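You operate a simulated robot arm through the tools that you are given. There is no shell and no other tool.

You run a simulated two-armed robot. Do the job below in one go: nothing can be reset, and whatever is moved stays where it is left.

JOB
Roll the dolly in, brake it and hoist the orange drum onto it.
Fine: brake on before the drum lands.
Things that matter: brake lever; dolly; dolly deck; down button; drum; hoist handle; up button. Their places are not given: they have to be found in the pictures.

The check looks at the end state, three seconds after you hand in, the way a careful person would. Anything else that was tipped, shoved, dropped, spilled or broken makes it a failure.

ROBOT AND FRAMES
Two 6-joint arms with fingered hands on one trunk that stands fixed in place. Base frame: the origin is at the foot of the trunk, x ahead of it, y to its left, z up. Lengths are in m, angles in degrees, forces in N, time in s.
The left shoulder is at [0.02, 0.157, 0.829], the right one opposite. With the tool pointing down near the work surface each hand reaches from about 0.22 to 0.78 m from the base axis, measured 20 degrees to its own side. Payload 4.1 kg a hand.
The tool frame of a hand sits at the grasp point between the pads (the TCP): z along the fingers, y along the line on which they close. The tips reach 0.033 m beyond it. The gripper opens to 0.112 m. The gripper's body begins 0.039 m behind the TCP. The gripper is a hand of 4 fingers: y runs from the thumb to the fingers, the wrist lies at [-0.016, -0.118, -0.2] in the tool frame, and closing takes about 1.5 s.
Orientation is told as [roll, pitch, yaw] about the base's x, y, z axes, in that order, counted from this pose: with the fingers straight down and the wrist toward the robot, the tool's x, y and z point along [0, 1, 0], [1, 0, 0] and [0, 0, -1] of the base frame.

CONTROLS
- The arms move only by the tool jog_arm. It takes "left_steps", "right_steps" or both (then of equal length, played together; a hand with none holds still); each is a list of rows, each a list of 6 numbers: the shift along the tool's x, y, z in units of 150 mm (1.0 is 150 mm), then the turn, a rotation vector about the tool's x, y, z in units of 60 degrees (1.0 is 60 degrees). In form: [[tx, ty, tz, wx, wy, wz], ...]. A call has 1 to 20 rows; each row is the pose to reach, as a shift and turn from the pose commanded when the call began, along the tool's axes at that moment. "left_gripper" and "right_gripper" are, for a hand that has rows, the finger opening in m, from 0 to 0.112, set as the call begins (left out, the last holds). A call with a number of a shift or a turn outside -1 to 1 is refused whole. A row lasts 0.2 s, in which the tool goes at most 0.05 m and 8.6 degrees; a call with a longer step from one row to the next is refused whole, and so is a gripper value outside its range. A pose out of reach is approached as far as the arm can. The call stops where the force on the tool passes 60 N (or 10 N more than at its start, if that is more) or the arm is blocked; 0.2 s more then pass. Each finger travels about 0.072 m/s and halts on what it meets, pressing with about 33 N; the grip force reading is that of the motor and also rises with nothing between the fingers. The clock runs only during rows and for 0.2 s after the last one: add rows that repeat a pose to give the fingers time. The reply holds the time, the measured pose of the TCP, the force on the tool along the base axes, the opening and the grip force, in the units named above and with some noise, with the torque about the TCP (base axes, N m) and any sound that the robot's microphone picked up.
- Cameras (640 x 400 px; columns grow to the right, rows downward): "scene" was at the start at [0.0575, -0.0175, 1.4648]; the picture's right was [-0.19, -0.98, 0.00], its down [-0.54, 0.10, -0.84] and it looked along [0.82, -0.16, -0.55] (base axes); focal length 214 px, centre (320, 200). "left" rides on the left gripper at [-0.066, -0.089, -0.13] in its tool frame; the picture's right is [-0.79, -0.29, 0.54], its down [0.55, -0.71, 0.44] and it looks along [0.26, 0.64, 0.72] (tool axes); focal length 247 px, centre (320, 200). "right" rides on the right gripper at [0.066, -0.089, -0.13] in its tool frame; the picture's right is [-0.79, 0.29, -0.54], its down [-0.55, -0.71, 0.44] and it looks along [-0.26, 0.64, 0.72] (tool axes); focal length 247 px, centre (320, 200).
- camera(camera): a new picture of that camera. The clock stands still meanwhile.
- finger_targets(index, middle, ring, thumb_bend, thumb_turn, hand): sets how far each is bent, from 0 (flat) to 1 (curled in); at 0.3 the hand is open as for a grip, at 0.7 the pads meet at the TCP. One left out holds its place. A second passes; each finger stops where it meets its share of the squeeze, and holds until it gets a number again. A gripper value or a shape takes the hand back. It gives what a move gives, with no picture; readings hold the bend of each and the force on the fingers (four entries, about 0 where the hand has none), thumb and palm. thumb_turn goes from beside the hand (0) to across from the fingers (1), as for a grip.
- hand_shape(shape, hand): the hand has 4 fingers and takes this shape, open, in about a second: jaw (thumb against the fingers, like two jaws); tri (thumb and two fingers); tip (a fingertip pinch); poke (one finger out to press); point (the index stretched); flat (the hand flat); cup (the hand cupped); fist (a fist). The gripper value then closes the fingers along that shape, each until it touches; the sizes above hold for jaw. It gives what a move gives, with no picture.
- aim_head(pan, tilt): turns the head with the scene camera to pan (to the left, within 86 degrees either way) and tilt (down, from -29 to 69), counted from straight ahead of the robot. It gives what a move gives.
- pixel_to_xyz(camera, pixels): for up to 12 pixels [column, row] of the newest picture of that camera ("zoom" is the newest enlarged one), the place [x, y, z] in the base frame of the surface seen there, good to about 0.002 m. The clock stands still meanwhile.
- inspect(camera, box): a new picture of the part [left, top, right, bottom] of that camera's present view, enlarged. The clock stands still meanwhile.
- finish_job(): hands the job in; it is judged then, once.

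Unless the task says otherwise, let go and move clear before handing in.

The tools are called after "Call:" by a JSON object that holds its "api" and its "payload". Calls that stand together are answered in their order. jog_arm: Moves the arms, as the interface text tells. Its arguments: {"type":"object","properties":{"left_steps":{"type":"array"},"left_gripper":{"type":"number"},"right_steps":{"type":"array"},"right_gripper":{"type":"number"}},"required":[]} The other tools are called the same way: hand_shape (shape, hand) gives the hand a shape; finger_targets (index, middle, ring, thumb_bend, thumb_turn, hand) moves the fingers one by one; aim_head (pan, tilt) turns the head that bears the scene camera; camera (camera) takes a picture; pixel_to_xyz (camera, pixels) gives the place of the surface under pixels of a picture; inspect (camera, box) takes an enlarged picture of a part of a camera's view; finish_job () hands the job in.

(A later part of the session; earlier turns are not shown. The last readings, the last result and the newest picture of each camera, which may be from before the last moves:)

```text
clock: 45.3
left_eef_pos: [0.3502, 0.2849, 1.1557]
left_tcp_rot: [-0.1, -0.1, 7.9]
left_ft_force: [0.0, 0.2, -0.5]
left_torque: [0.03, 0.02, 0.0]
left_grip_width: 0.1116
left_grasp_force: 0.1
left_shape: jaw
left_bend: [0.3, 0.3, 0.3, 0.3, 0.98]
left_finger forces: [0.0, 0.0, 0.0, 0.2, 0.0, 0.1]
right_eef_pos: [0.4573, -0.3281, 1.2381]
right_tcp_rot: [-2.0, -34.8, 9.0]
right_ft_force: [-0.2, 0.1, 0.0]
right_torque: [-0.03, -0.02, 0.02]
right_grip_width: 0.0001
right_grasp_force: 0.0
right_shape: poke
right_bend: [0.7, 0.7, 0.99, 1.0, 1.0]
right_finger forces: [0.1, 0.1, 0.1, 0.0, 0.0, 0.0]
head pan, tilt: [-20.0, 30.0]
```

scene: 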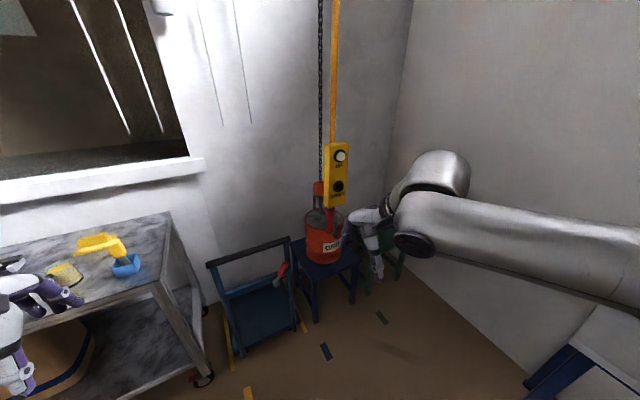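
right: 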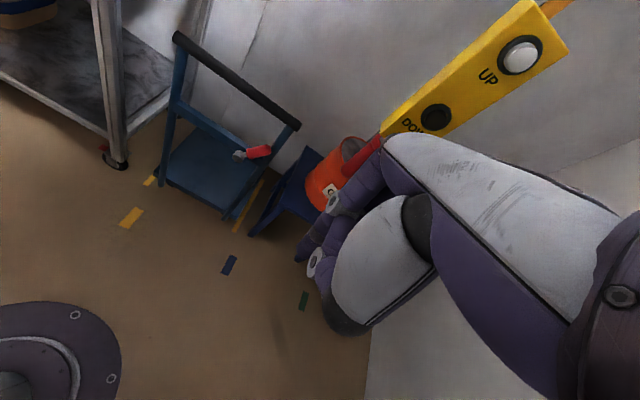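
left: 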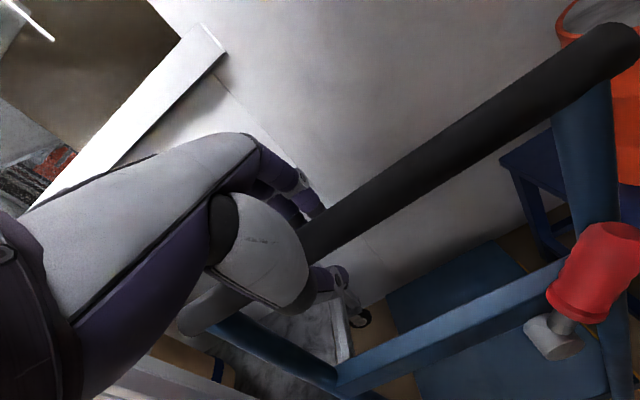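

Reachable so far. I'll tilt further toward horizontal and come up level with UP.

Call:
{"api": "jog_arm", "payload": {"right_steps": [[0, 0.08, 0, -0.117, 0, 0], [0, 0.16, 0, -0.233, 0, 0], [0, 0.24, 0, -0.35, 0, 0], [0, 0.32, 0, -0.467, 0, 0], [0, 0.4, 0, -0.583, 0, 0]]}}

Call:
{"api": "camera", "payload": {"camera": "right"}}

Call:
{"api": "camera", "payload": {"camera": "scene"}}

```text
clock: 46.5
left_eef_pos: [0.3507, 0.2855, 1.1548]
left_tcp_rot: [0.0, -0.1, 7.7]
left_ft_force: [-0.1, 0.2, 0.9]
left_torque: [0.02, 0.0, -0.02]
left_grip_width: 0.1116
left_grasp_force: 0.0
left_shape: jaw
left_bend: [0.3, 0.3, 0.3, 0.3, 0.98]
left_finger forces: [0.0, 0.0, 0.0, 0.1, 0.0, 0.1]
right_eef_pos: [0.506, -0.3205, 1.2721]
right_tcp_rot: [-4.9, -69.7, 12.5]
right_ft_force: [-0.5, 0.0, 0.6]
right_torque: [0.01, 0.0, -0.02]
right_grip_width: 0.0
right_grasp_force: 0.1
right_shape: poke
right_bend: [0.7, 0.7, 0.99, 1.0, 1.0]
right_finger forces: [0.0, 0.1, 0.1, 0.1, 0.0, 0.1]
right hand out of reach, approached as far as the arm can: row 1
head pan, tilt: [-20.0, 30.0]
```

```text
taken
```

right: 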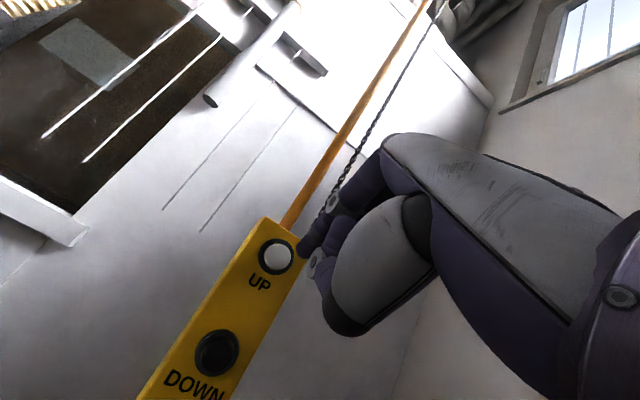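

```text
taken
```

scene: 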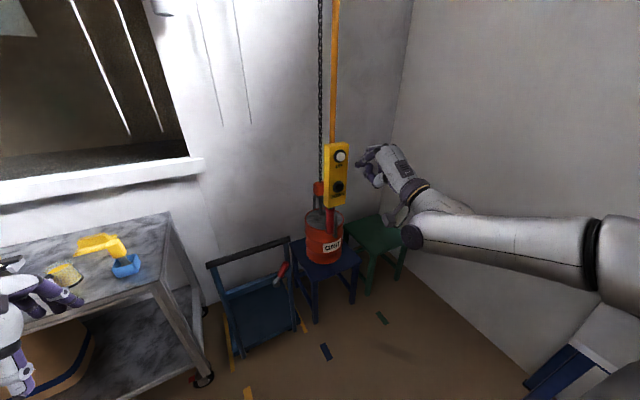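

The 70° tilt works; the finger tips are at (310,250) just right of UP (276,256) in the right view. I'll measure both.

Call:
{"api": "pixel_to_xyz", "payload": {"camera": "right", "pixels": [[276, 257], [215, 353], [305, 247], [318, 260], [300, 250], [262, 240], [295, 240], [315, 215], [270, 220], [180, 340]]}}

Call:
{"api": "inspect", "payload": {"camera": "right", "box": [220, 180, 380, 300]}}

Call:
{"api": "inspect", "payload": {"camera": "scene", "box": [300, 120, 430, 220]}}

```text
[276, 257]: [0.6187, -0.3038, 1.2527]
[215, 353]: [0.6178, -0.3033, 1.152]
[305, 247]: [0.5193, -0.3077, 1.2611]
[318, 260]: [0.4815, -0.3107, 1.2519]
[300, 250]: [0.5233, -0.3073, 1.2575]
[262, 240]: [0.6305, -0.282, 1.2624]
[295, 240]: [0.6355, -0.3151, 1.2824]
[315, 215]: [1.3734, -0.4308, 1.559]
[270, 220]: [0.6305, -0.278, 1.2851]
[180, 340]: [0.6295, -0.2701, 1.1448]
```

```text
3.33 times, centred on (300, 240) of right
```

zoom: 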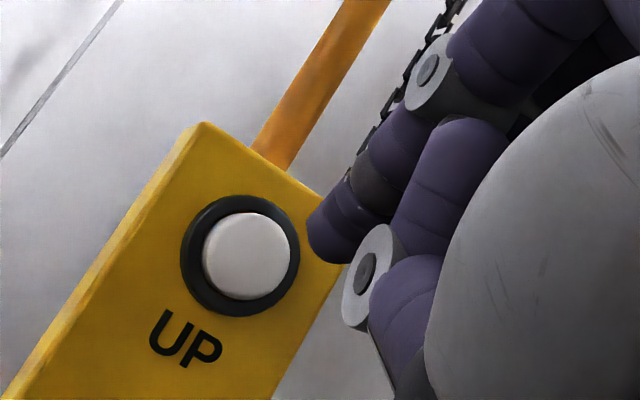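

```text
4.00 times, centred on (365, 170) of scene
```

zoom: 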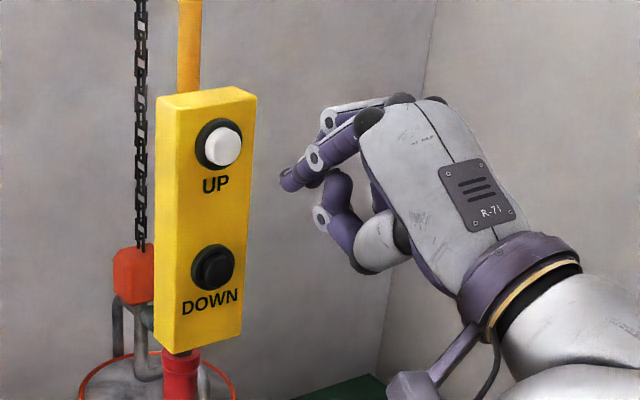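

Finger tip ~ (0.53,-0.313,1.26) is aligned with the UP button (0.619,-0.304,1.257) with ~8–9 cm to go. I'll advance 6.5 cm straight along the lane direction and re-check.

Call:
{"api": "jog_arm", "payload": {"right_steps": [[0, 0.037, 0.102, 0, 0, 0], [0, 0.075, 0.203, 0, 0, 0], [0, 0.112, 0.305, 0, 0, 0], [0, 0.15, 0.406, 0, 0, 0]]}}

Call:
{"api": "camera", "payload": {"camera": "right"}}

Call:
{"api": "inspect", "payload": {"camera": "scene", "box": [300, 120, 430, 220]}}

```text
clock: 47.5
left_eef_pos: [0.3501, 0.2856, 1.1541]
left_tcp_rot: [0.0, -0.1, 7.8]
left_ft_force: [-0.8, -0.6, 0.1]
left_torque: [-0.03, -0.04, -0.01]
left_grip_width: 0.1118
left_grasp_force: 0.1
left_shape: jaw
left_bend: [0.3, 0.3, 0.3, 0.3, 0.98]
left_finger forces: [0.1, 0.0, 0.1, 0.0, 0.0, 0.1]
right_eef_pos: [0.5695, -0.3118, 1.2713]
right_tcp_rot: [-5.0, -69.6, 12.5]
right_ft_force: [-0.2, -0.2, -0.3]
right_torque: [-0.05, 0.01, 0.0]
right_grip_width: 0.0001
right_grasp_force: 0.0
right_shape: poke
right_bend: [0.7, 0.7, 0.99, 1.0, 1.0]
right_finger forces: [0.0, 0.0, 0.1, 0.0, 0.0, 0.0]
head pan, tilt: [-20.0, 30.0]
```

```text
taken
```

right: 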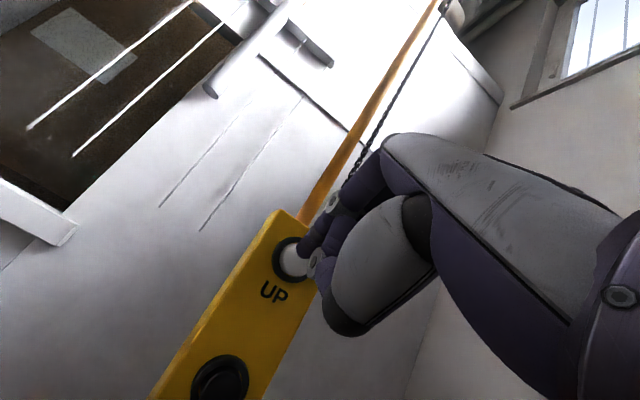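

```text
4.00 times, centred on (365, 170) of scene
```

zoom: 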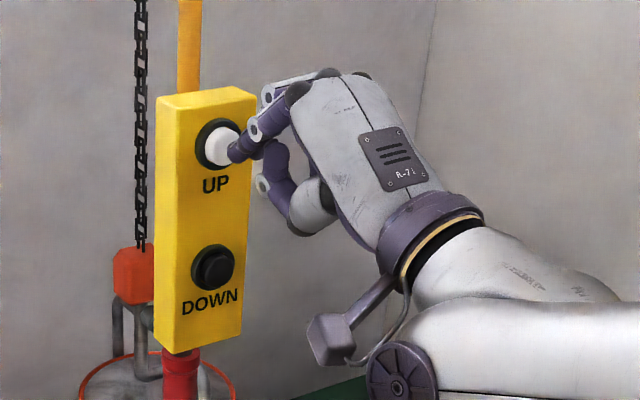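

The tip is right in front of UP, a bit right of its centre. I'll shift 5 mm left and press forward in small steps.

Call:
{"api": "jog_arm", "payload": {"right_steps": [[0.035, 0, 0, 0, 0, 0], [0.035, 0.012, 0.031, 0, 0, 0], [0.035, 0.023, 0.063, 0, 0, 0], [0.035, 0.035, 0.094, 0, 0, 0], [0.035, 0.046, 0.125, 0, 0, 0]]}}

Call:
{"api": "camera", "payload": {"camera": "right"}}

Call:
{"api": "camera", "payload": {"camera": "scene"}}

```text
clock: 48.7
left_eef_pos: [0.3506, 0.2851, 1.155]
left_tcp_rot: [0.0, -0.1, 7.9]
left_ft_force: [0.2, 0.4, 0.6]
left_torque: [-0.01, 0.02, -0.03]
left_grip_width: 0.1118
left_grasp_force: 0.1
left_shape: jaw
left_bend: [0.3, 0.3, 0.3, 0.3, 0.98]
left_finger forces: [0.0, 0.1, 0.0, 0.1, 0.1, 0.0]
right_eef_pos: [0.5884, -0.3027, 1.2705]
right_tcp_rot: [-4.8, -69.6, 12.6]
right_ft_force: [-1.3, -0.5, -0.2]
right_torque: [-0.03, -0.01, -0.02]
right_grip_width: 0.0001
right_grasp_force: 0.1
right_shape: poke
right_bend: [0.7, 0.7, 0.99, 1.0, 1.0]
right_finger forces: [1.7, 0.0, 0.0, 0.1, 0.1, 0.0]
head pan, tilt: [-20.0, 30.0]
```

```text
taken
```

right: 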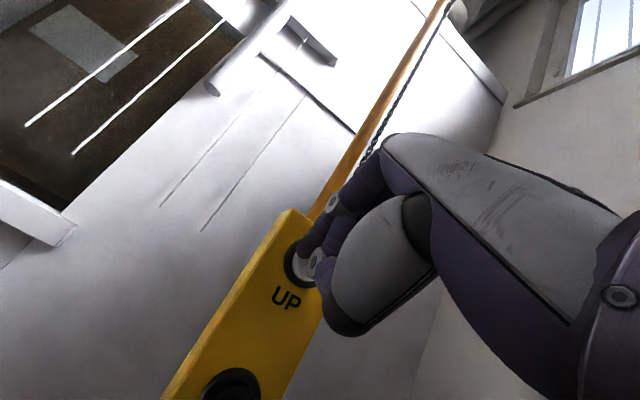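

```text
taken
```

scene: 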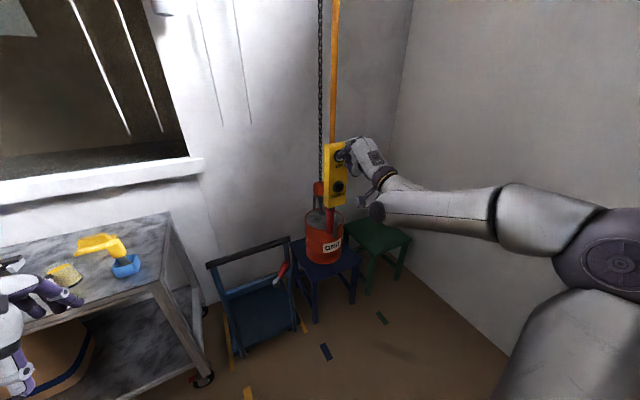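

Contact has begun (1.7 N on the index). I'll press 6 mm deeper and hold briefly.

Call:
{"api": "jog_arm", "payload": {"right_steps": [[0, 0.007, 0.019, 0, 0, 0], [0, 0.014, 0.038, 0, 0, 0], [0, 0.014, 0.038, 0, 0, 0]]}}

Call:
{"api": "inspect", "payload": {"camera": "scene", "box": [270, 120, 410, 290]}}

```text
clock: 49.5
left_eef_pos: [0.35, 0.2847, 1.156]
left_tcp_rot: [0.0, -0.1, 7.8]
left_ft_force: [-0.8, 0.5, 0.4]
left_torque: [0.02, 0.02, -0.01]
left_grip_width: 0.1116
left_grasp_force: 0.0
left_shape: jaw
left_bend: [0.3, 0.3, 0.3, 0.3, 0.98]
left_finger forces: [0.0, 0.0, 0.0, 0.0, 0.0, 0.0]
right_eef_pos: [0.5936, -0.3033, 1.2726]
right_tcp_rot: [-4.8, -69.8, 12.3]
right_ft_force: [-29.0, 0.2, 0.4]
right_torque: [0.02, 0.28, 0.14]
right_grip_width: 0.0
right_grasp_force: 0.1
right_shape: poke
right_bend: [0.7, 0.7, 0.99, 1.0, 1.0]
right_finger forces: [23.4, 5.2, 0.1, 0.0, 0.0, 0.0]
head pan, tilt: [-20.0, 30.0]
heard: click
```

```text
2.35 times, centred on (340, 205) of scene
```

zoom: 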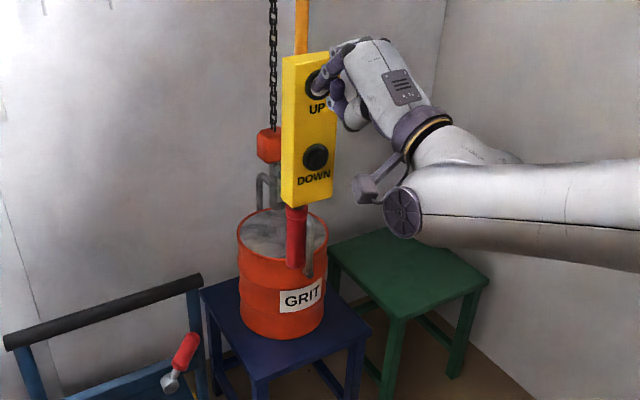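

A click was heard—UP is pressed. I'll hold it for ~1 s and watch the drum height.

Call:
{"api": "jog_arm", "payload": {"right_steps": [[0, -0.002, -0.006, 0, 0, 0], [0, -0.002, -0.006, 0, 0, 0], [0, -0.002, -0.006, 0, 0, 0], [0, -0.002, -0.006, 0, 0, 0]]}}

Call:
{"api": "inspect", "payload": {"camera": "scene", "box": [270, 120, 410, 290]}}

Call:
{"api": "pixel_to_xyz", "payload": {"camera": "zoom", "pixels": [[270, 150], [265, 225], [300, 299], [270, 275], [240, 235], [285, 338], [270, 143]]}}

```text
clock: 50.5
left_eef_pos: [0.35, 0.2856, 1.1554]
left_tcp_rot: [0.0, -0.2, 7.8]
left_ft_force: [-0.6, 0.3, 0.0]
left_torque: [-0.03, 0.03, -0.01]
left_grip_width: 0.1118
left_grasp_force: 0.1
left_shape: jaw
left_bend: [0.3, 0.3, 0.3, 0.3, 0.98]
left_finger forces: [0.0, 0.0, 0.0, 0.1, 0.1, 0.0]
right_eef_pos: [0.5928, -0.3029, 1.2717]
right_tcp_rot: [-4.9, -69.8, 12.4]
right_ft_force: [-23.4, -3.0, 4.7]
right_torque: [0.0, 0.05, 0.0]
right_grip_width: 0.0001
right_grasp_force: 0.1
right_shape: poke
right_bend: [0.7, 0.7, 0.99, 1.0, 1.0]
right_finger forces: [19.2, 4.6, 0.1, 0.1, 0.0, 0.1]
head pan, tilt: [-20.0, 30.0]
```

```text
2.35 times, centred on (340, 205) of scene
```

zoom: 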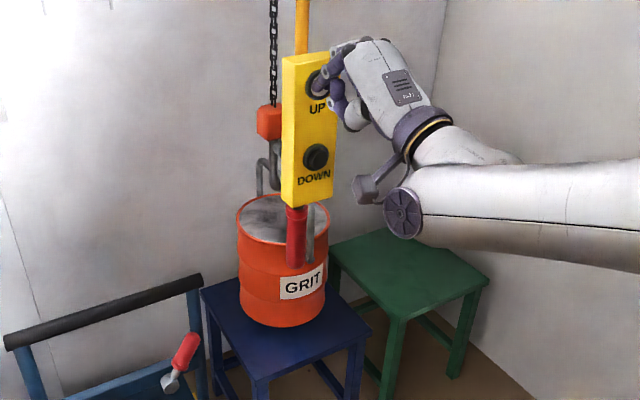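

```text
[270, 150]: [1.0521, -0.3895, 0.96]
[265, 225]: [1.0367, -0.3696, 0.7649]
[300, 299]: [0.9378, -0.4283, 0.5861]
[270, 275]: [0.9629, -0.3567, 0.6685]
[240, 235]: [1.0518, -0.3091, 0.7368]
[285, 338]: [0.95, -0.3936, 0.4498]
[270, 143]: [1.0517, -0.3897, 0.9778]
```

The drum is rising at ~5 cm/s (top now ~0.765). I'll hold another second for about 10 cm clearance, then release.

Call:
{"api": "jog_arm", "payload": {"right_steps": [[0, 0, 0, 0, 0, 0], [0, 0, 0, 0, 0, 0], [0, 0, 0, 0, 0, 0], [0, 0, 0, 0, 0, 0], [0, -0.02, -0.06, 0, 0, 0], [0, -0.06, -0.17, 0, 0, 0], [0, -0.1, -0.28, 0, 0, 0]]}}

Call:
{"api": "inspect", "payload": {"camera": "scene", "box": [270, 120, 410, 290]}}

Call:
{"api": "pixel_to_xyz", "payload": {"camera": "zoom", "pixels": [[270, 110], [265, 200], [260, 240], [280, 300], [240, 210], [290, 312], [255, 300]]}}

```text
clock: 52.1
left_eef_pos: [0.3508, 0.2856, 1.1541]
left_tcp_rot: [-0.1, 0.0, 7.8]
left_ft_force: [1.2, 0.4, -0.2]
left_torque: [0.01, 0.01, 0.02]
left_grip_width: 0.1117
left_grasp_force: 0.1
left_shape: jaw
left_bend: [0.3, 0.3, 0.3, 0.3, 0.98]
left_finger forces: [0.0, 0.0, 0.0, 0.1, 0.1, 0.0]
right_eef_pos: [0.5489, -0.3092, 1.2709]
right_tcp_rot: [-4.9, -69.6, 12.4]
right_ft_force: [-0.4, -0.9, 0.6]
right_torque: [0.03, 0.02, 0.01]
right_grip_width: 0.0002
right_grasp_force: 0.1
right_shape: poke
right_bend: [0.7, 0.7, 0.99, 1.0, 1.0]
right_finger forces: [0.0, 0.1, 0.1, 0.0, 0.0, 0.0]
head pan, tilt: [-20.0, 30.0]
```

```text
2.35 times, centred on (340, 205) of scene
```

zoom: 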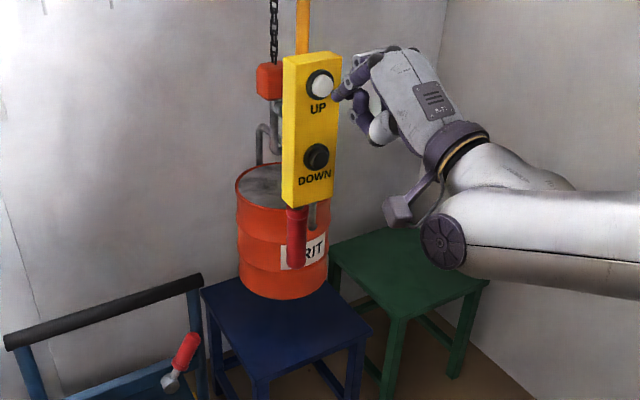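

```text
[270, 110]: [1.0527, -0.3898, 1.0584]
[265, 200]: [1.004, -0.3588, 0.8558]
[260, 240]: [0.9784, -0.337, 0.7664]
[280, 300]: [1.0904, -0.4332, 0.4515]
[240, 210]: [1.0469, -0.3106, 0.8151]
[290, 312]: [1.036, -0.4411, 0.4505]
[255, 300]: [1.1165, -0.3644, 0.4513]
```

The drum has risen ~12 cm and UP is released. I'll check that it stays, retreat the right hand and lower it to handle height.

Call:
{"api": "jog_arm", "payload": {"right_steps": [[0, -0.1, -0.25, 0, 0, 0], [0, -0.3, -0.3, -0.05, 0, 0], [0, -0.5, -0.33, -0.12, 0, 0], [0, -0.75, -0.34, -0.18, 0, 0], [0, -0.98, -0.35, -0.25, 0, 0]]}}

Call:
{"api": "inspect", "payload": {"camera": "scene", "box": [270, 120, 410, 290]}}

Call:
{"api": "pixel_to_xyz", "payload": {"camera": "zoom", "pixels": [[270, 110], [265, 200], [260, 240], [298, 225], [298, 255], [290, 212], [297, 265], [240, 210]]}}

```text
clock: 53.3
left_eef_pos: [0.3504, 0.285, 1.155]
left_tcp_rot: [0.0, -0.1, 7.7]
left_ft_force: [-0.4, 0.2, 0.3]
left_torque: [-0.01, -0.03, -0.01]
left_grip_width: 0.1116
left_grasp_force: 0.1
left_shape: jaw
left_bend: [0.3, 0.3, 0.3, 0.3, 0.98]
left_finger forces: [0.0, 0.0, 0.0, 0.1, 0.1, 0.0]
right_eef_pos: [0.4692, -0.3342, 1.161]
right_tcp_rot: [-17.9, -84.5, 25.6]
right_ft_force: [-0.6, 1.6, 0.7]
right_torque: [-0.01, 0.02, 0.0]
right_grip_width: 0.0003
right_grasp_force: 0.1
right_shape: poke
right_bend: [0.7, 0.7, 0.99, 1.0, 1.0]
right_finger forces: [0.0, 0.0, 0.0, 0.1, 0.1, 0.0]
right hand out of reach, approached as far as the arm can: row 5
head pan, tilt: [-20.0, 30.0]
```

```text
2.35 times, centred on (340, 205) of scene
```

zoom: 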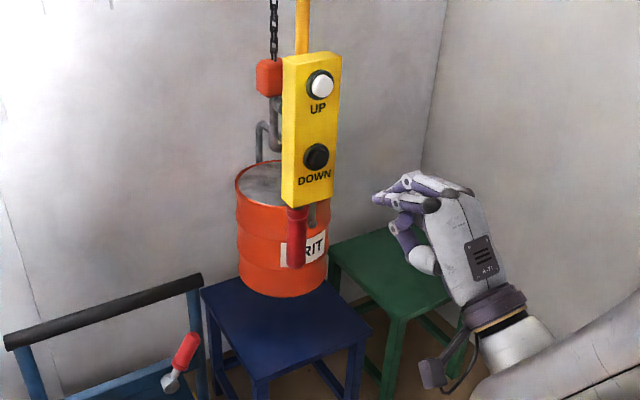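

```text
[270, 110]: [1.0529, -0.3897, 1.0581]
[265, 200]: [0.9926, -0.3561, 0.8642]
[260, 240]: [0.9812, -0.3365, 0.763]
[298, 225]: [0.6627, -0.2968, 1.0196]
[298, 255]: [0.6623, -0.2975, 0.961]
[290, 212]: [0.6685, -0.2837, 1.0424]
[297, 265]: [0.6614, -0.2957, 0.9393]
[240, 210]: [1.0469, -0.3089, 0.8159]
```

The drum holds height (hook at 1.058). The handle tube's surface is at (0.662,-0.297), z 0.94–1.06. I'll open the right hand to jaw and roll it so it can close around the vertical handle.

Call:
{"api": "hand_shape", "payload": {"shape": "jaw", "hand": "right"}}

Call:
{"api": "jog_arm", "payload": {"right_steps": [[0, -0.09, 0, 0, 0, -0.125], [0, -0.18, 0.01, 0, 0, -0.25], [0, -0.27, 0.02, 0, 0, -0.375], [0, -0.36, 0.03, 0, 0, -0.5], [0, -0.45, 0.04, 0, 0, -0.625], [0, -0.53, 0.05, 0, 0, -0.75]]}}

Call:
{"api": "camera", "payload": {"camera": "scene"}}

```text
clock: 54.2
left_eef_pos: [0.3505, 0.2857, 1.1556]
left_tcp_rot: [0.1, -0.1, 7.9]
left_ft_force: [0.6, -0.4, -0.5]
left_torque: [0.04, 0.01, -0.02]
left_grip_width: 0.1117
left_grasp_force: 0.1
left_shape: jaw
left_bend: [0.3, 0.3, 0.3, 0.3, 0.98]
left_finger forces: [0.0, 0.0, 0.0, 0.1, 0.1, 0.0]
right_eef_pos: [0.4718, -0.335, 1.1606]
right_tcp_rot: [-17.8, -84.3, 25.6]
right_ft_force: [0.5, -0.1, 0.4]
right_torque: [-0.04, -0.02, -0.02]
right_grip_width: 0.112
right_grasp_force: 0.1
right_shape: jaw
right_bend: [0.3, 0.3, 0.3, 0.3, 0.98]
right_finger forces: [0.0, 0.0, 0.0, 0.0, 0.1, 0.0]
head pan, tilt: [-20.0, 30.0]
```

```text
clock: 55.6
left_eef_pos: [0.3511, 0.2855, 1.155]
left_tcp_rot: [0.0, 0.0, 7.9]
left_ft_force: [0.8, -0.7, -0.8]
left_torque: [0.02, 0.02, 0.01]
left_grip_width: 0.1114
left_grasp_force: 0.1
left_shape: jaw
left_bend: [0.3, 0.3, 0.3, 0.3, 0.98]
left_finger forces: [0.0, 0.0, 0.0, 0.0, 0.0, 0.0]
right_eef_pos: [0.471, -0.3385, 1.0786]
right_tcp_rot: [-82.8, -42.8, 92.8]
right_ft_force: [0.4, 0.3, -0.3]
right_torque: [-0.02, 0.03, 0.01]
right_grip_width: 0.1117
right_grasp_force: 0.1
right_shape: jaw
right_bend: [0.3, 0.3, 0.3, 0.3, 0.98]
right_finger forces: [0.1, 0.0, 0.0, 0.0, 0.0, 0.0]
head pan, tilt: [-20.0, 30.0]
```

```text
taken
```

scene: 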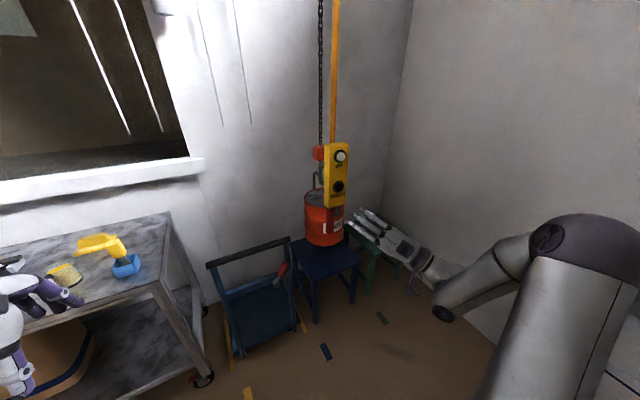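

The roll is halfway and reachable. I'll finish the roll and go down to handle mid-height.

Call:
{"api": "jog_arm", "payload": {"right_steps": [[0.067, -0.067, 0, 0, 0, -0.125], [0.133, -0.133, 0, 0, 0, -0.25], [0.2, -0.2, 0, 0, 0, -0.375], [0.267, -0.267, 0, 0, 0, -0.5], [0.333, -0.333, 0, 0, 0, -0.625], [0.4, -0.4, 0, 0, 0, -0.75]]}}

Call:
{"api": "camera", "payload": {"camera": "scene"}}

Call:
{"api": "camera", "payload": {"camera": "right"}}

Call:
{"api": "inspect", "payload": {"camera": "scene", "box": [290, 130, 430, 300]}}

```text
clock: 57.0
left_eef_pos: [0.3502, 0.2857, 1.1539]
left_tcp_rot: [0.0, -0.2, 7.7]
left_ft_force: [0.4, -0.1, 0.1]
left_torque: [0.0, 0.03, 0.03]
left_grip_width: 0.1115
left_grasp_force: 0.0
left_shape: jaw
left_bend: [0.3, 0.3, 0.3, 0.3, 0.98]
left_finger forces: [0.0, 0.1, 0.1, 0.0, 0.0, 0.0]
right_eef_pos: [0.4637, -0.3402, 0.9944]
right_tcp_rot: [-84.7, 1.8, 97.9]
right_ft_force: [0.8, 0.1, -0.8]
right_torque: [-0.01, -0.03, -0.02]
right_grip_width: 0.112
right_grasp_force: 0.1
right_shape: jaw
right_bend: [0.3, 0.3, 0.3, 0.3, 0.98]
right_finger forces: [0.0, 0.0, 0.1, 0.1, 0.1, 0.0]
head pan, tilt: [-20.0, 30.0]
```

```text
taken
```

scene: 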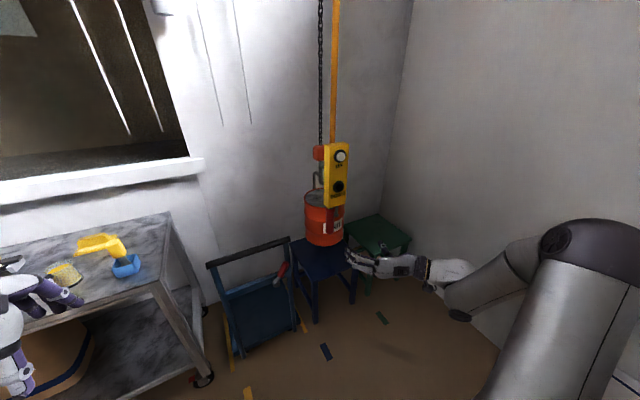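

```text
taken
```

right: 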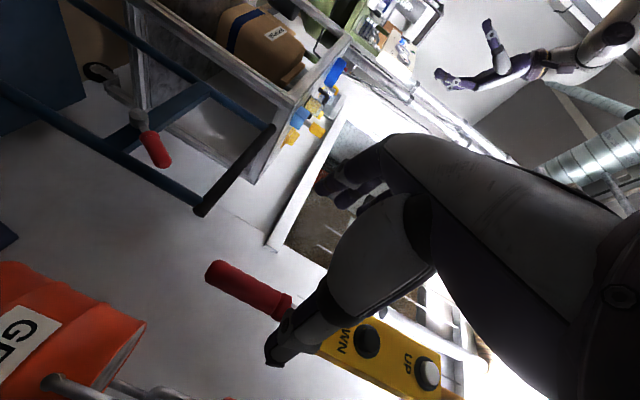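

```text
2.35 times, centred on (360, 215) of scene
```

zoom: 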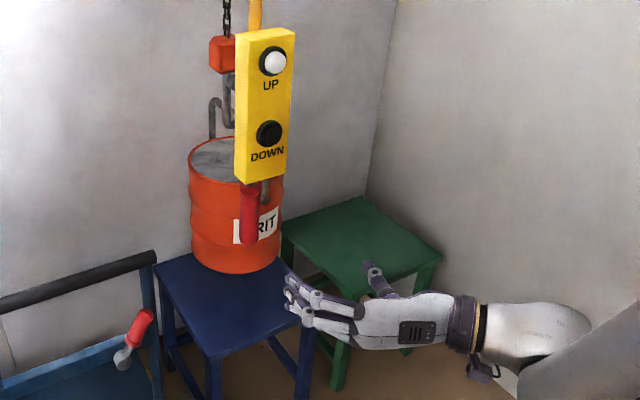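

The hand is rolled with fingers left and thumb right of the handle line, at z≈0.994 (TCP v≈-0.40 vs handle ≈-0.39). I'll advance 12 cm and check.

Call:
{"api": "jog_arm", "payload": {"right_steps": [[-0.01, 0.01, 0.2, 0, 0, 0], [-0.02, 0.02, 0.4, 0, 0, 0], [-0.03, 0.03, 0.6, 0, 0, 0], [-0.04, 0.04, 0.8, 0, 0, 0]]}}

Call:
{"api": "inspect", "payload": {"camera": "scene", "box": [290, 130, 430, 300]}}

Call:
{"api": "camera", "payload": {"camera": "right"}}

```text
clock: 58.0
left_eef_pos: [0.3503, 0.2853, 1.1559]
left_tcp_rot: [0.0, -0.1, 7.8]
left_ft_force: [-0.5, 0.1, -0.3]
left_torque: [0.02, -0.01, -0.02]
left_grip_width: 0.1118
left_grasp_force: 0.0
left_shape: jaw
left_bend: [0.3, 0.3, 0.3, 0.3, 0.98]
left_finger forces: [0.1, 0.0, 0.1, 0.0, 0.0, 0.1]
right_eef_pos: [0.5793, -0.32, 0.9881]
right_tcp_rot: [-84.7, 1.7, 97.7]
right_ft_force: [-0.2, 0.8, 0.4]
right_torque: [-0.03, -0.02, 0.01]
right_grip_width: 0.1119
right_grasp_force: 0.0
right_shape: jaw
right_bend: [0.3, 0.3, 0.3, 0.3, 0.98]
right_finger forces: [0.1, 0.0, 0.0, 0.1, 0.0, 0.1]
head pan, tilt: [-20.0, 30.0]
```

```text
2.35 times, centred on (360, 215) of scene
```

zoom: 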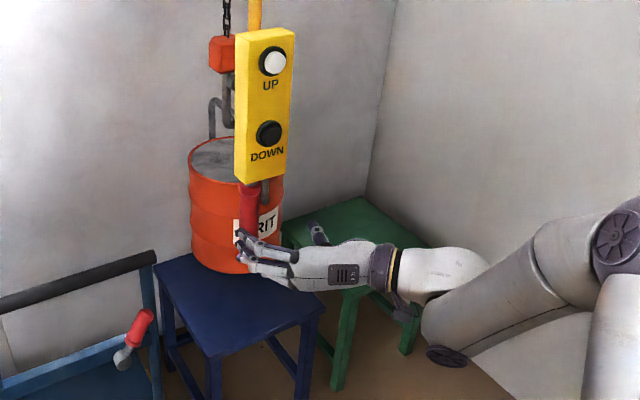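

```text
taken
```

right: 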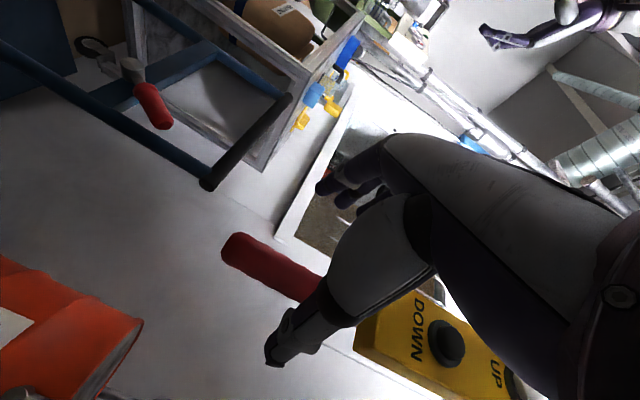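

The handle lies between fingers and thumb ahead. I'll advance the remaining ~9 cm.

Call:
{"api": "jog_arm", "payload": {"right_steps": [[-0.01, 0.01, 0.16, 0, 0, 0], [-0.02, 0.02, 0.32, 0, 0, 0], [-0.03, 0.02, 0.48, 0, 0, 0], [-0.03, 0.02, 0.61, 0, 0, 0]]}}

Call:
{"api": "inspect", "payload": {"camera": "scene", "box": [290, 130, 430, 300]}}

Call:
{"api": "camera", "payload": {"camera": "right"}}

```text
clock: 59.0
left_eef_pos: [0.3501, 0.2861, 1.1548]
left_tcp_rot: [0.0, -0.1, 7.8]
left_ft_force: [0.0, 0.0, 0.8]
left_torque: [0.0, 0.04, -0.01]
left_grip_width: 0.1119
left_grasp_force: 0.0
left_shape: jaw
left_bend: [0.3, 0.3, 0.3, 0.3, 0.98]
left_finger forces: [0.1, 0.1, 0.0, 0.0, 0.0, 0.0]
right_eef_pos: [0.6722, -0.3047, 0.9845]
right_tcp_rot: [-84.7, 1.7, 97.9]
right_ft_force: [-0.5, 1.0, 0.0]
right_torque: [-0.03, 0.04, -0.02]
right_grip_width: 0.1118
right_grasp_force: 0.1
right_shape: jaw
right_bend: [0.3, 0.3, 0.3, 0.3, 0.98]
right_finger forces: [0.0, 0.0, 0.0, 0.0, 0.0, 0.0]
head pan, tilt: [-20.0, 30.0]
```

```text
2.35 times, centred on (360, 215) of scene
```

zoom: 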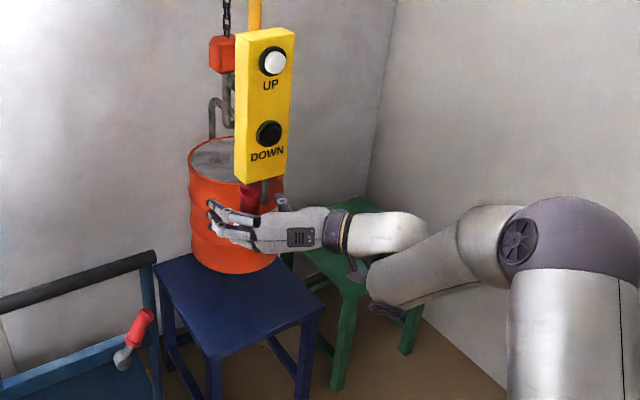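

```text
taken
```

right: 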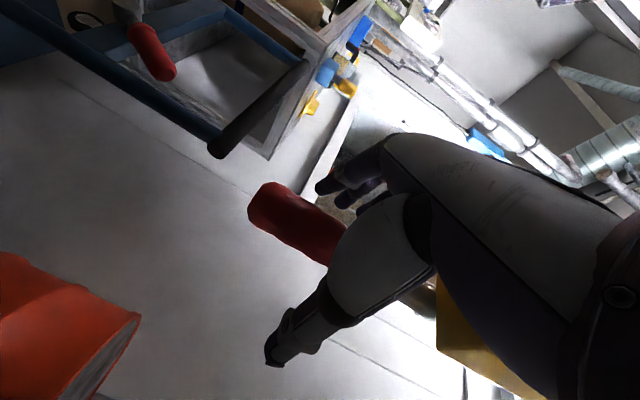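

The red handle is inside the open hand at (300,220). I'll close on it.

Call:
{"api": "jog_arm", "payload": {"right_steps": [[0, 0, 0, 0, 0, 0], [0, 0, 0, 0, 0, 0], [0, 0, 0, 0, 0, 0], [0, 0, 0, 0, 0, 0], [0, 0, 0, 0, 0, 0], [0, 0, 0, 0, 0, 0], [0, 0, 0, 0, 0, 0]], "right_gripper": 0.015}}

Call:
{"api": "inspect", "payload": {"camera": "scene", "box": [290, 130, 430, 300]}}

Call:
{"api": "camera", "payload": {"camera": "right"}}

```text
clock: 60.6
left_eef_pos: [0.3504, 0.2857, 1.1554]
left_tcp_rot: [0.0, -0.1, 7.8]
left_ft_force: [0.8, 0.4, -0.7]
left_torque: [0.0, 0.01, 0.01]
left_grip_width: 0.1115
left_grasp_force: 0.1
left_shape: jaw
left_bend: [0.3, 0.3, 0.3, 0.3, 0.98]
left_finger forces: [0.0, 0.1, 0.0, 0.0, 0.0, 0.0]
right_eef_pos: [0.6711, -0.3034, 0.9858]
right_tcp_rot: [-84.6, 1.7, 97.8]
right_ft_force: [-1.3, 4.3, -1.8]
right_torque: [0.0, 0.01, 0.09]
right_grip_width: 0.0159
right_grasp_force: 0.0
right_shape: jaw
right_bend: [0.73, 0.61, 0.6, 0.73, 1.0]
right_finger forces: [3.3, 0.6, 1.1, 0.1, 0.8, 0.1]
head pan, tilt: [-20.0, 30.0]
```

```text
2.35 times, centred on (360, 215) of scene
```

zoom: 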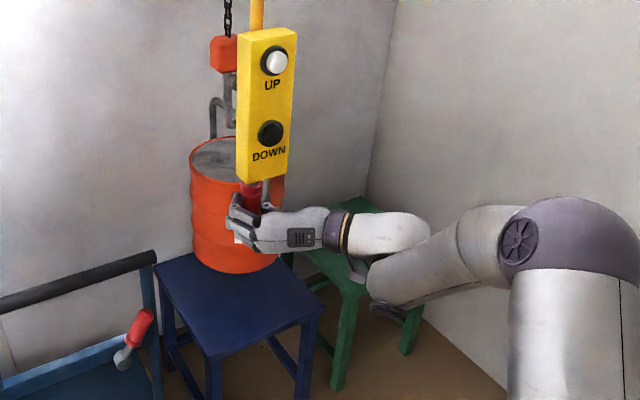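

```text
taken
```

right: 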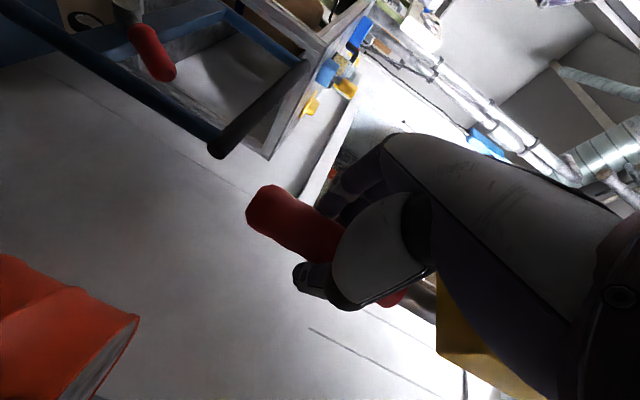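

Gripped. I'll move the handle left along the rail slowly (5 cm) and check the drum follows.

Call:
{"api": "jog_arm", "payload": {"right_steps": [[0, 0.04, 0, 0, 0, 0], [0, 0.1, 0, 0, 0, 0], [0, 0.16, 0, 0, 0, 0], [0, 0.22, 0, 0, 0, 0], [0, 0.28, 0, 0, 0, 0], [0, 0.32, 0, 0, 0, 0], [0, 0.333, 0, 0, 0, 0]]}}

Call:
{"api": "camera", "payload": {"camera": "scene"}}

Call:
{"api": "inspect", "payload": {"camera": "scene", "box": [260, 120, 400, 290]}}

```text
clock: 62.2
left_eef_pos: [0.3504, 0.2856, 1.1534]
left_tcp_rot: [0.0, -0.1, 7.8]
left_ft_force: [-0.5, -1.1, 0.2]
left_torque: [0.03, 0.0, -0.01]
left_grip_width: 0.1117
left_grasp_force: 0.0
left_shape: jaw
left_bend: [0.3, 0.3, 0.3, 0.3, 0.98]
left_finger forces: [0.0, 0.1, 0.0, 0.0, 0.0, 0.0]
right_eef_pos: [0.6667, -0.2533, 0.9848]
right_tcp_rot: [-84.8, 1.7, 97.9]
right_ft_force: [-0.5, 0.4, 0.6]
right_torque: [0.0, 0.01, 0.02]
right_grip_width: 0.0153
right_grasp_force: 0.1
right_shape: jaw
right_bend: [0.73, 0.62, 0.61, 0.72, 1.0]
right_finger forces: [1.9, 0.0, 0.1, 0.0, 2.0, 0.0]
head pan, tilt: [-20.0, 30.0]
```

```text
taken
```

scene: 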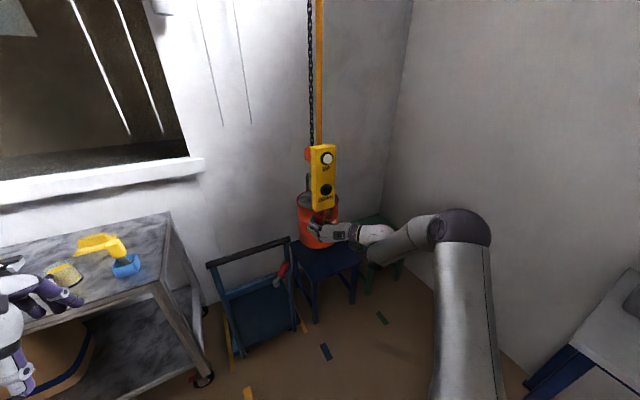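

```text
2.35 times, centred on (330, 205) of scene
```

zoom: 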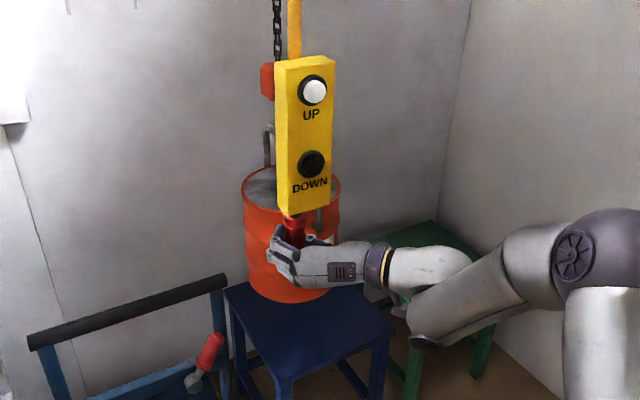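

The drum and pendant follow the handle with little force. I'll continue left by another 14 cm.

Call:
{"api": "jog_arm", "payload": {"right_steps": [[0, 0.04, 0, 0, 0, 0], [0, 0.12, 0, 0, 0, 0], [0, 0.22, 0, 0, 0, 0], [0, 0.33, 0, 0, 0, 0], [0, 0.44, 0, 0, 0, 0], [0, 0.55, 0, 0, 0, 0], [0, 0.66, 0, 0, 0, 0], [0, 0.77, 0, 0, 0, 0], [0, 0.85, 0, 0, 0, 0], [0, 0.9, 0, 0, 0, 0], [0, 0.93, 0, 0, 0, 0]]}}

Call:
{"api": "camera", "payload": {"camera": "scene"}}

```text
clock: 64.6
left_eef_pos: [0.3514, 0.2855, 1.1556]
left_tcp_rot: [0.0, -0.1, 7.8]
left_ft_force: [0.4, -1.0, 0.4]
left_torque: [0.0, 0.02, -0.04]
left_grip_width: 0.1116
left_grasp_force: 0.0
left_shape: jaw
left_bend: [0.3, 0.3, 0.3, 0.3, 0.98]
left_finger forces: [0.0, 0.0, 0.1, 0.1, 0.0, 0.1]
right_eef_pos: [0.6461, -0.1161, 0.9812]
right_tcp_rot: [-84.7, 1.8, 98.0]
right_ft_force: [2.0, -0.6, 2.3]
right_torque: [0.02, -0.04, 0.02]
right_grip_width: 0.0152
right_grasp_force: 0.1
right_shape: jaw
right_bend: [0.73, 0.62, 0.61, 0.72, 1.0]
right_finger forces: [1.5, 0.1, 0.0, 0.0, 2.7, 0.0]
head pan, tilt: [-20.0, 30.0]
```

```text
taken
```

scene: 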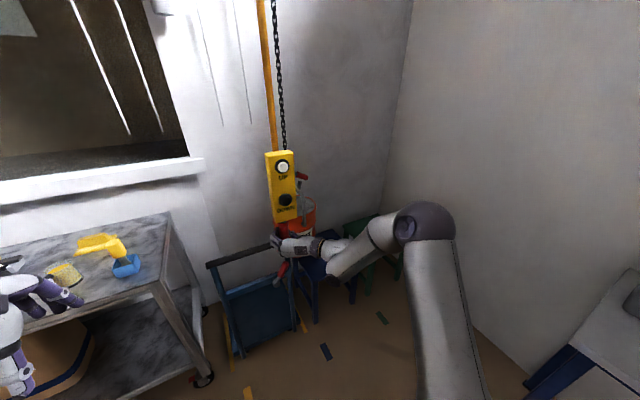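

Following well. Continue left another 14 cm, with a slight upward correction.

Call:
{"api": "jog_arm", "payload": {"right_steps": [[0, 0.04, 0, 0, 0, 0], [0, 0.12, 0.001, 0, 0, 0], [-0.01, 0.22, 0.002, 0, 0, 0], [-0.015, 0.33, 0.003, 0, 0, 0], [-0.02, 0.44, 0.004, 0, 0, 0], [-0.025, 0.55, 0.005, 0, 0, 0], [-0.03, 0.66, 0.006, 0, 0, 0], [-0.035, 0.77, 0.007, 0, 0, 0], [-0.04, 0.85, 0.008, 0, 0, 0], [-0.04, 0.9, 0.009, 0, 0, 0], [-0.04, 0.93, 0.009, 0, 0, 0]]}}

Call:
{"api": "camera", "payload": {"camera": "scene"}}

```text
clock: 67.0
left_eef_pos: [0.3516, 0.2859, 1.1553]
left_tcp_rot: [-0.1, -0.2, 7.8]
left_ft_force: [0.5, 0.2, 0.2]
left_torque: [0.01, -0.02, 0.0]
left_grip_width: 0.1117
left_grasp_force: 0.0
left_shape: jaw
left_bend: [0.3, 0.3, 0.3, 0.3, 0.98]
left_finger forces: [0.0, 0.0, 0.0, 0.1, 0.1, 0.1]
right_eef_pos: [0.6272, 0.0226, 0.9818]
right_tcp_rot: [-84.8, 1.7, 98.1]
right_ft_force: [0.2, 2.7, -0.1]
right_torque: [0.01, 0.03, 0.03]
right_grip_width: 0.0153
right_grasp_force: 0.0
right_shape: jaw
right_bend: [0.73, 0.62, 0.61, 0.73, 1.0]
right_finger forces: [2.9, 0.0, 0.3, 0.1, 1.0, 0.0]
head pan, tilt: [-20.0, 30.0]
```

```text
taken
```

scene: 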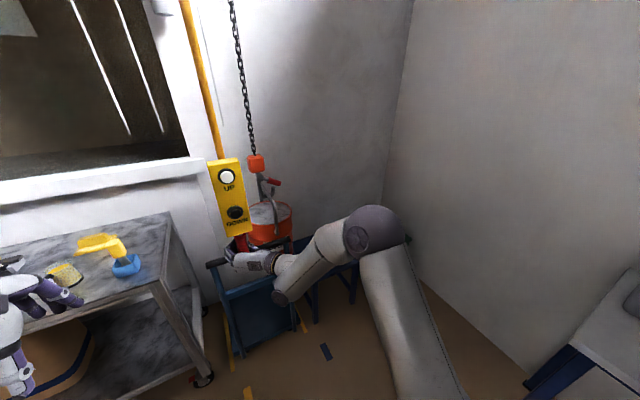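

The drum is now near the dolly, and I see another small red piece on the clamp at (272,182). I'll zoom in to understand it and measure the drum's position.

Call:
{"api": "inspect", "payload": {"camera": "scene", "box": [190, 140, 330, 290]}}

Call:
{"api": "pixel_to_xyz", "payload": {"camera": "zoom", "pixels": [[310, 60], [335, 130], [345, 165], [385, 100], [360, 160], [430, 190], [300, 160], [380, 170], [400, 260], [330, 275], [420, 230], [250, 190]]}}

```text
2.67 times, centred on (260, 215) of scene
```

zoom: 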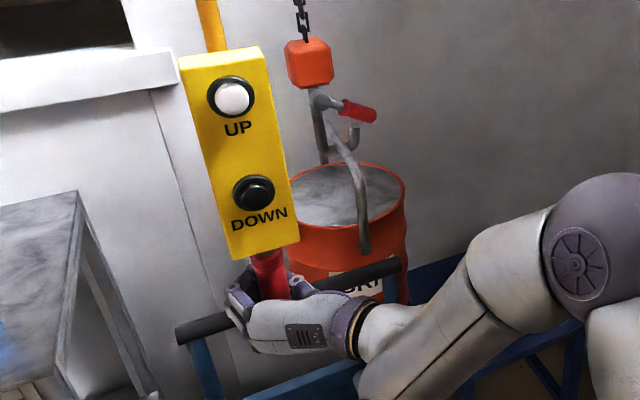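

```text
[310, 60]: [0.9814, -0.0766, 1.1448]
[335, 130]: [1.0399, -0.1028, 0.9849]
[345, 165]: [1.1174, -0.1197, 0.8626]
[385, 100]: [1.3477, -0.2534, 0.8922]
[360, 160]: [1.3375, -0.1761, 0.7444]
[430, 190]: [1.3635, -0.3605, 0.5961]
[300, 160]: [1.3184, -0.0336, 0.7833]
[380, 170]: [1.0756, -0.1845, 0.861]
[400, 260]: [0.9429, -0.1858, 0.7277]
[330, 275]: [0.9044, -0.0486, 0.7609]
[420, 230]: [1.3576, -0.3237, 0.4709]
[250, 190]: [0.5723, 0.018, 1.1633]
```

Call:
{"api": "pixel_to_xyz", "payload": {"camera": "zoom", "pixels": [[403, 192], [395, 178], [330, 227], [310, 222], [350, 225], [360, 164], [340, 166], [375, 168], [295, 208], [390, 215], [345, 200], [365, 110]]}}

Call:
{"api": "inspect", "payload": {"camera": "scene", "box": [230, 140, 310, 220]}}

```text
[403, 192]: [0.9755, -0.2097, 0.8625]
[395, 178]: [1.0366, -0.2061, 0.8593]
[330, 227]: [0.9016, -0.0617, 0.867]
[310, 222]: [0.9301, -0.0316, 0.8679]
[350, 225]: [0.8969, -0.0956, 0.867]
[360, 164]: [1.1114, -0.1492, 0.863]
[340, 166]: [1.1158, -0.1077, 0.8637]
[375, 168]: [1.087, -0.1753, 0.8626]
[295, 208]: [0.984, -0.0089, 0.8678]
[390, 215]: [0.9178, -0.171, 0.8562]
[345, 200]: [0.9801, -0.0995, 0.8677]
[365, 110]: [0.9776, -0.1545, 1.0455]
```

```text
5.00 times, centred on (270, 180) of scene
```

zoom: 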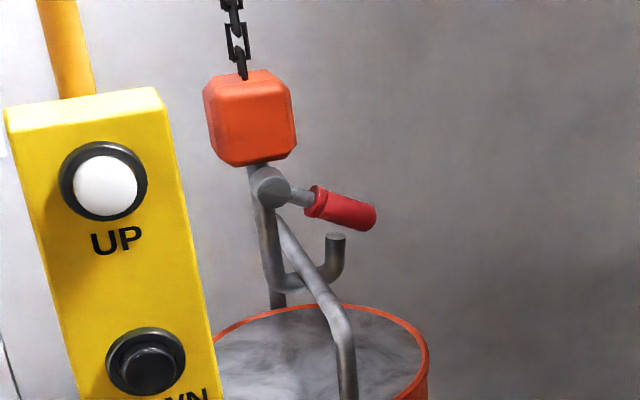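

The clamp is a hook holding the drum's bail; the red lever there is part of the hook and I'll leave it alone. I'll measure the chain and hook for the actual drum position.

Call:
{"api": "pixel_to_xyz", "payload": {"camera": "zoom", "pixels": [[243, 72], [236, 30], [244, 55], [215, 120], [250, 120], [290, 115], [250, 80], [230, 8]]}}

Call:
{"api": "aim_head", "payload": {"pan": -5, "tilt": 35}}

Call:
{"api": "camera", "payload": {"camera": "scene"}}

```text
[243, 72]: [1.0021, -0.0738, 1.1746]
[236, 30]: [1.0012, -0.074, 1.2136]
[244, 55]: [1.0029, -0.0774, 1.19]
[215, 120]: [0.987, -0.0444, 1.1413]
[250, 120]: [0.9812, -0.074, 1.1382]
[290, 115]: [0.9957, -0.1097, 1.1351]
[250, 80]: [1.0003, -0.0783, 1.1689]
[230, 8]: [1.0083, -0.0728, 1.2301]
```

```text
clock: 67.8
left_eef_pos: [0.3519, 0.2855, 1.1549]
left_tcp_rot: [0.0, -0.1, 7.8]
left_ft_force: [0.2, -0.3, 0.7]
left_torque: [-0.02, 0.01, 0.01]
left_grip_width: 0.1117
left_grasp_force: 0.1
left_shape: jaw
left_bend: [0.3, 0.3, 0.3, 0.3, 0.98]
left_finger forces: [0.0, 0.0, 0.0, 0.0, 0.0, 0.0]
right_eef_pos: [0.6286, 0.0215, 0.9824]
right_tcp_rot: [-84.8, 1.7, 97.9]
right_ft_force: [-0.1, 0.8, 1.1]
right_torque: [0.04, 0.02, 0.04]
right_grip_width: 0.0154
right_grasp_force: 0.0
right_shape: jaw
right_bend: [0.73, 0.62, 0.61, 0.73, 1.0]
right_finger forces: [2.0, 0.0, 0.1, 0.0, 1.5, 0.1]
head pan, tilt: [-5.0, 35.0]
```

```text
taken
```

scene: 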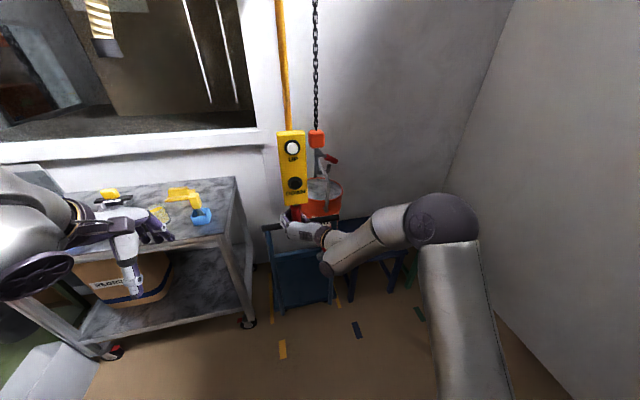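

The chain is at v≈-0.209 (needs ≈-0.09), and the drum may be swinging slightly. I'll re-measure from this view.

Call:
{"api": "inspect", "payload": {"camera": "scene", "box": [265, 110, 365, 240]}}

Call:
{"api": "pixel_to_xyz", "payload": {"camera": "zoom", "pixels": [[325, 55], [310, 220], [325, 212], [345, 210], [390, 225], [300, 245], [380, 250], [330, 258], [400, 240], [350, 180], [420, 240], [395, 228]]}}

```text
3.08 times, centred on (315, 175) of scene
```

zoom: 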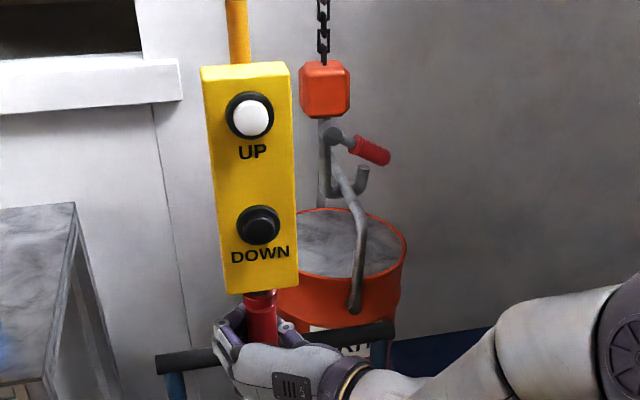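

```text
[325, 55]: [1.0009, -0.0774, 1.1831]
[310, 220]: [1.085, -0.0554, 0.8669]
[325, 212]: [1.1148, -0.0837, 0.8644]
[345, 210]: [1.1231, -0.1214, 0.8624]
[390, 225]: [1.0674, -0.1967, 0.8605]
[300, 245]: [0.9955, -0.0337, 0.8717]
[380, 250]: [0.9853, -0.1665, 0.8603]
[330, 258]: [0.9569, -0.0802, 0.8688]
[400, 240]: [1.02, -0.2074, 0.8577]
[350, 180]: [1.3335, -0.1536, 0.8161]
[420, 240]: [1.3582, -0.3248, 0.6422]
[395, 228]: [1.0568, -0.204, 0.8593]
```

The drum's top seems slightly tilted/swinging. I'll wait a second and measure again.

Call:
{"api": "jog_arm", "payload": {"right_steps": [[0, 0, 0, 0, 0, 0], [0, 0, 0, 0, 0, 0], [0, 0, 0, 0, 0, 0], [0, 0, 0, 0, 0, 0], [0, 0, 0, 0, 0, 0]]}}

Call:
{"api": "inspect", "payload": {"camera": "scene", "box": [265, 110, 365, 240]}}

Call:
{"api": "pixel_to_xyz", "payload": {"camera": "zoom", "pixels": [[325, 55], [310, 220], [325, 212], [345, 210], [390, 225], [300, 245], [380, 250], [330, 258], [400, 240], [325, 90], [335, 200], [395, 228]]}}

```text
clock: 69.0
left_eef_pos: [0.3509, 0.2857, 1.1544]
left_tcp_rot: [0.0, -0.2, 7.9]
left_ft_force: [-0.7, -0.2, -0.8]
left_torque: [0.0, 0.02, 0.01]
left_grip_width: 0.1117
left_grasp_force: 0.1
left_shape: jaw
left_bend: [0.3, 0.3, 0.3, 0.3, 0.98]
left_finger forces: [0.0, 0.0, 0.0, 0.0, 0.0, 0.0]
right_eef_pos: [0.6287, 0.0214, 0.9821]
right_tcp_rot: [-84.7, 1.8, 97.8]
right_ft_force: [0.6, 0.6, 0.5]
right_torque: [0.06, 0.0, -0.01]
right_grip_width: 0.0153
right_grasp_force: 0.1
right_shape: jaw
right_bend: [0.73, 0.62, 0.61, 0.73, 1.0]
right_finger forces: [1.9, 0.0, 0.1, 0.0, 1.6, 0.0]
head pan, tilt: [-5.0, 35.0]
```

```text
3.08 times, centred on (315, 175) of scene
```

zoom: 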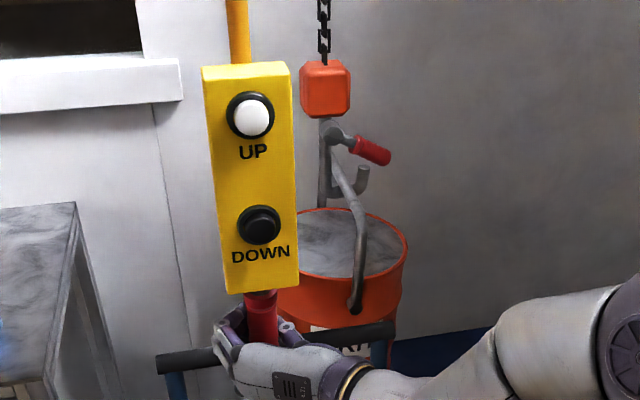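

```text
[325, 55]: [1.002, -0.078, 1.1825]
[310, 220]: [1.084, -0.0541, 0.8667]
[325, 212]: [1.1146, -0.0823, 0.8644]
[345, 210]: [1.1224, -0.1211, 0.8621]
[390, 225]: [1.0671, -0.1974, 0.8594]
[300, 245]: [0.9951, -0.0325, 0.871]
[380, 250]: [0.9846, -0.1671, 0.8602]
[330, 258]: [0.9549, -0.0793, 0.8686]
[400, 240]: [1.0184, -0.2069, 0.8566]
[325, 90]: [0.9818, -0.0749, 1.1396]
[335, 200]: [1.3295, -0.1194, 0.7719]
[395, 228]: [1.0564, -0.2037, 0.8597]
```

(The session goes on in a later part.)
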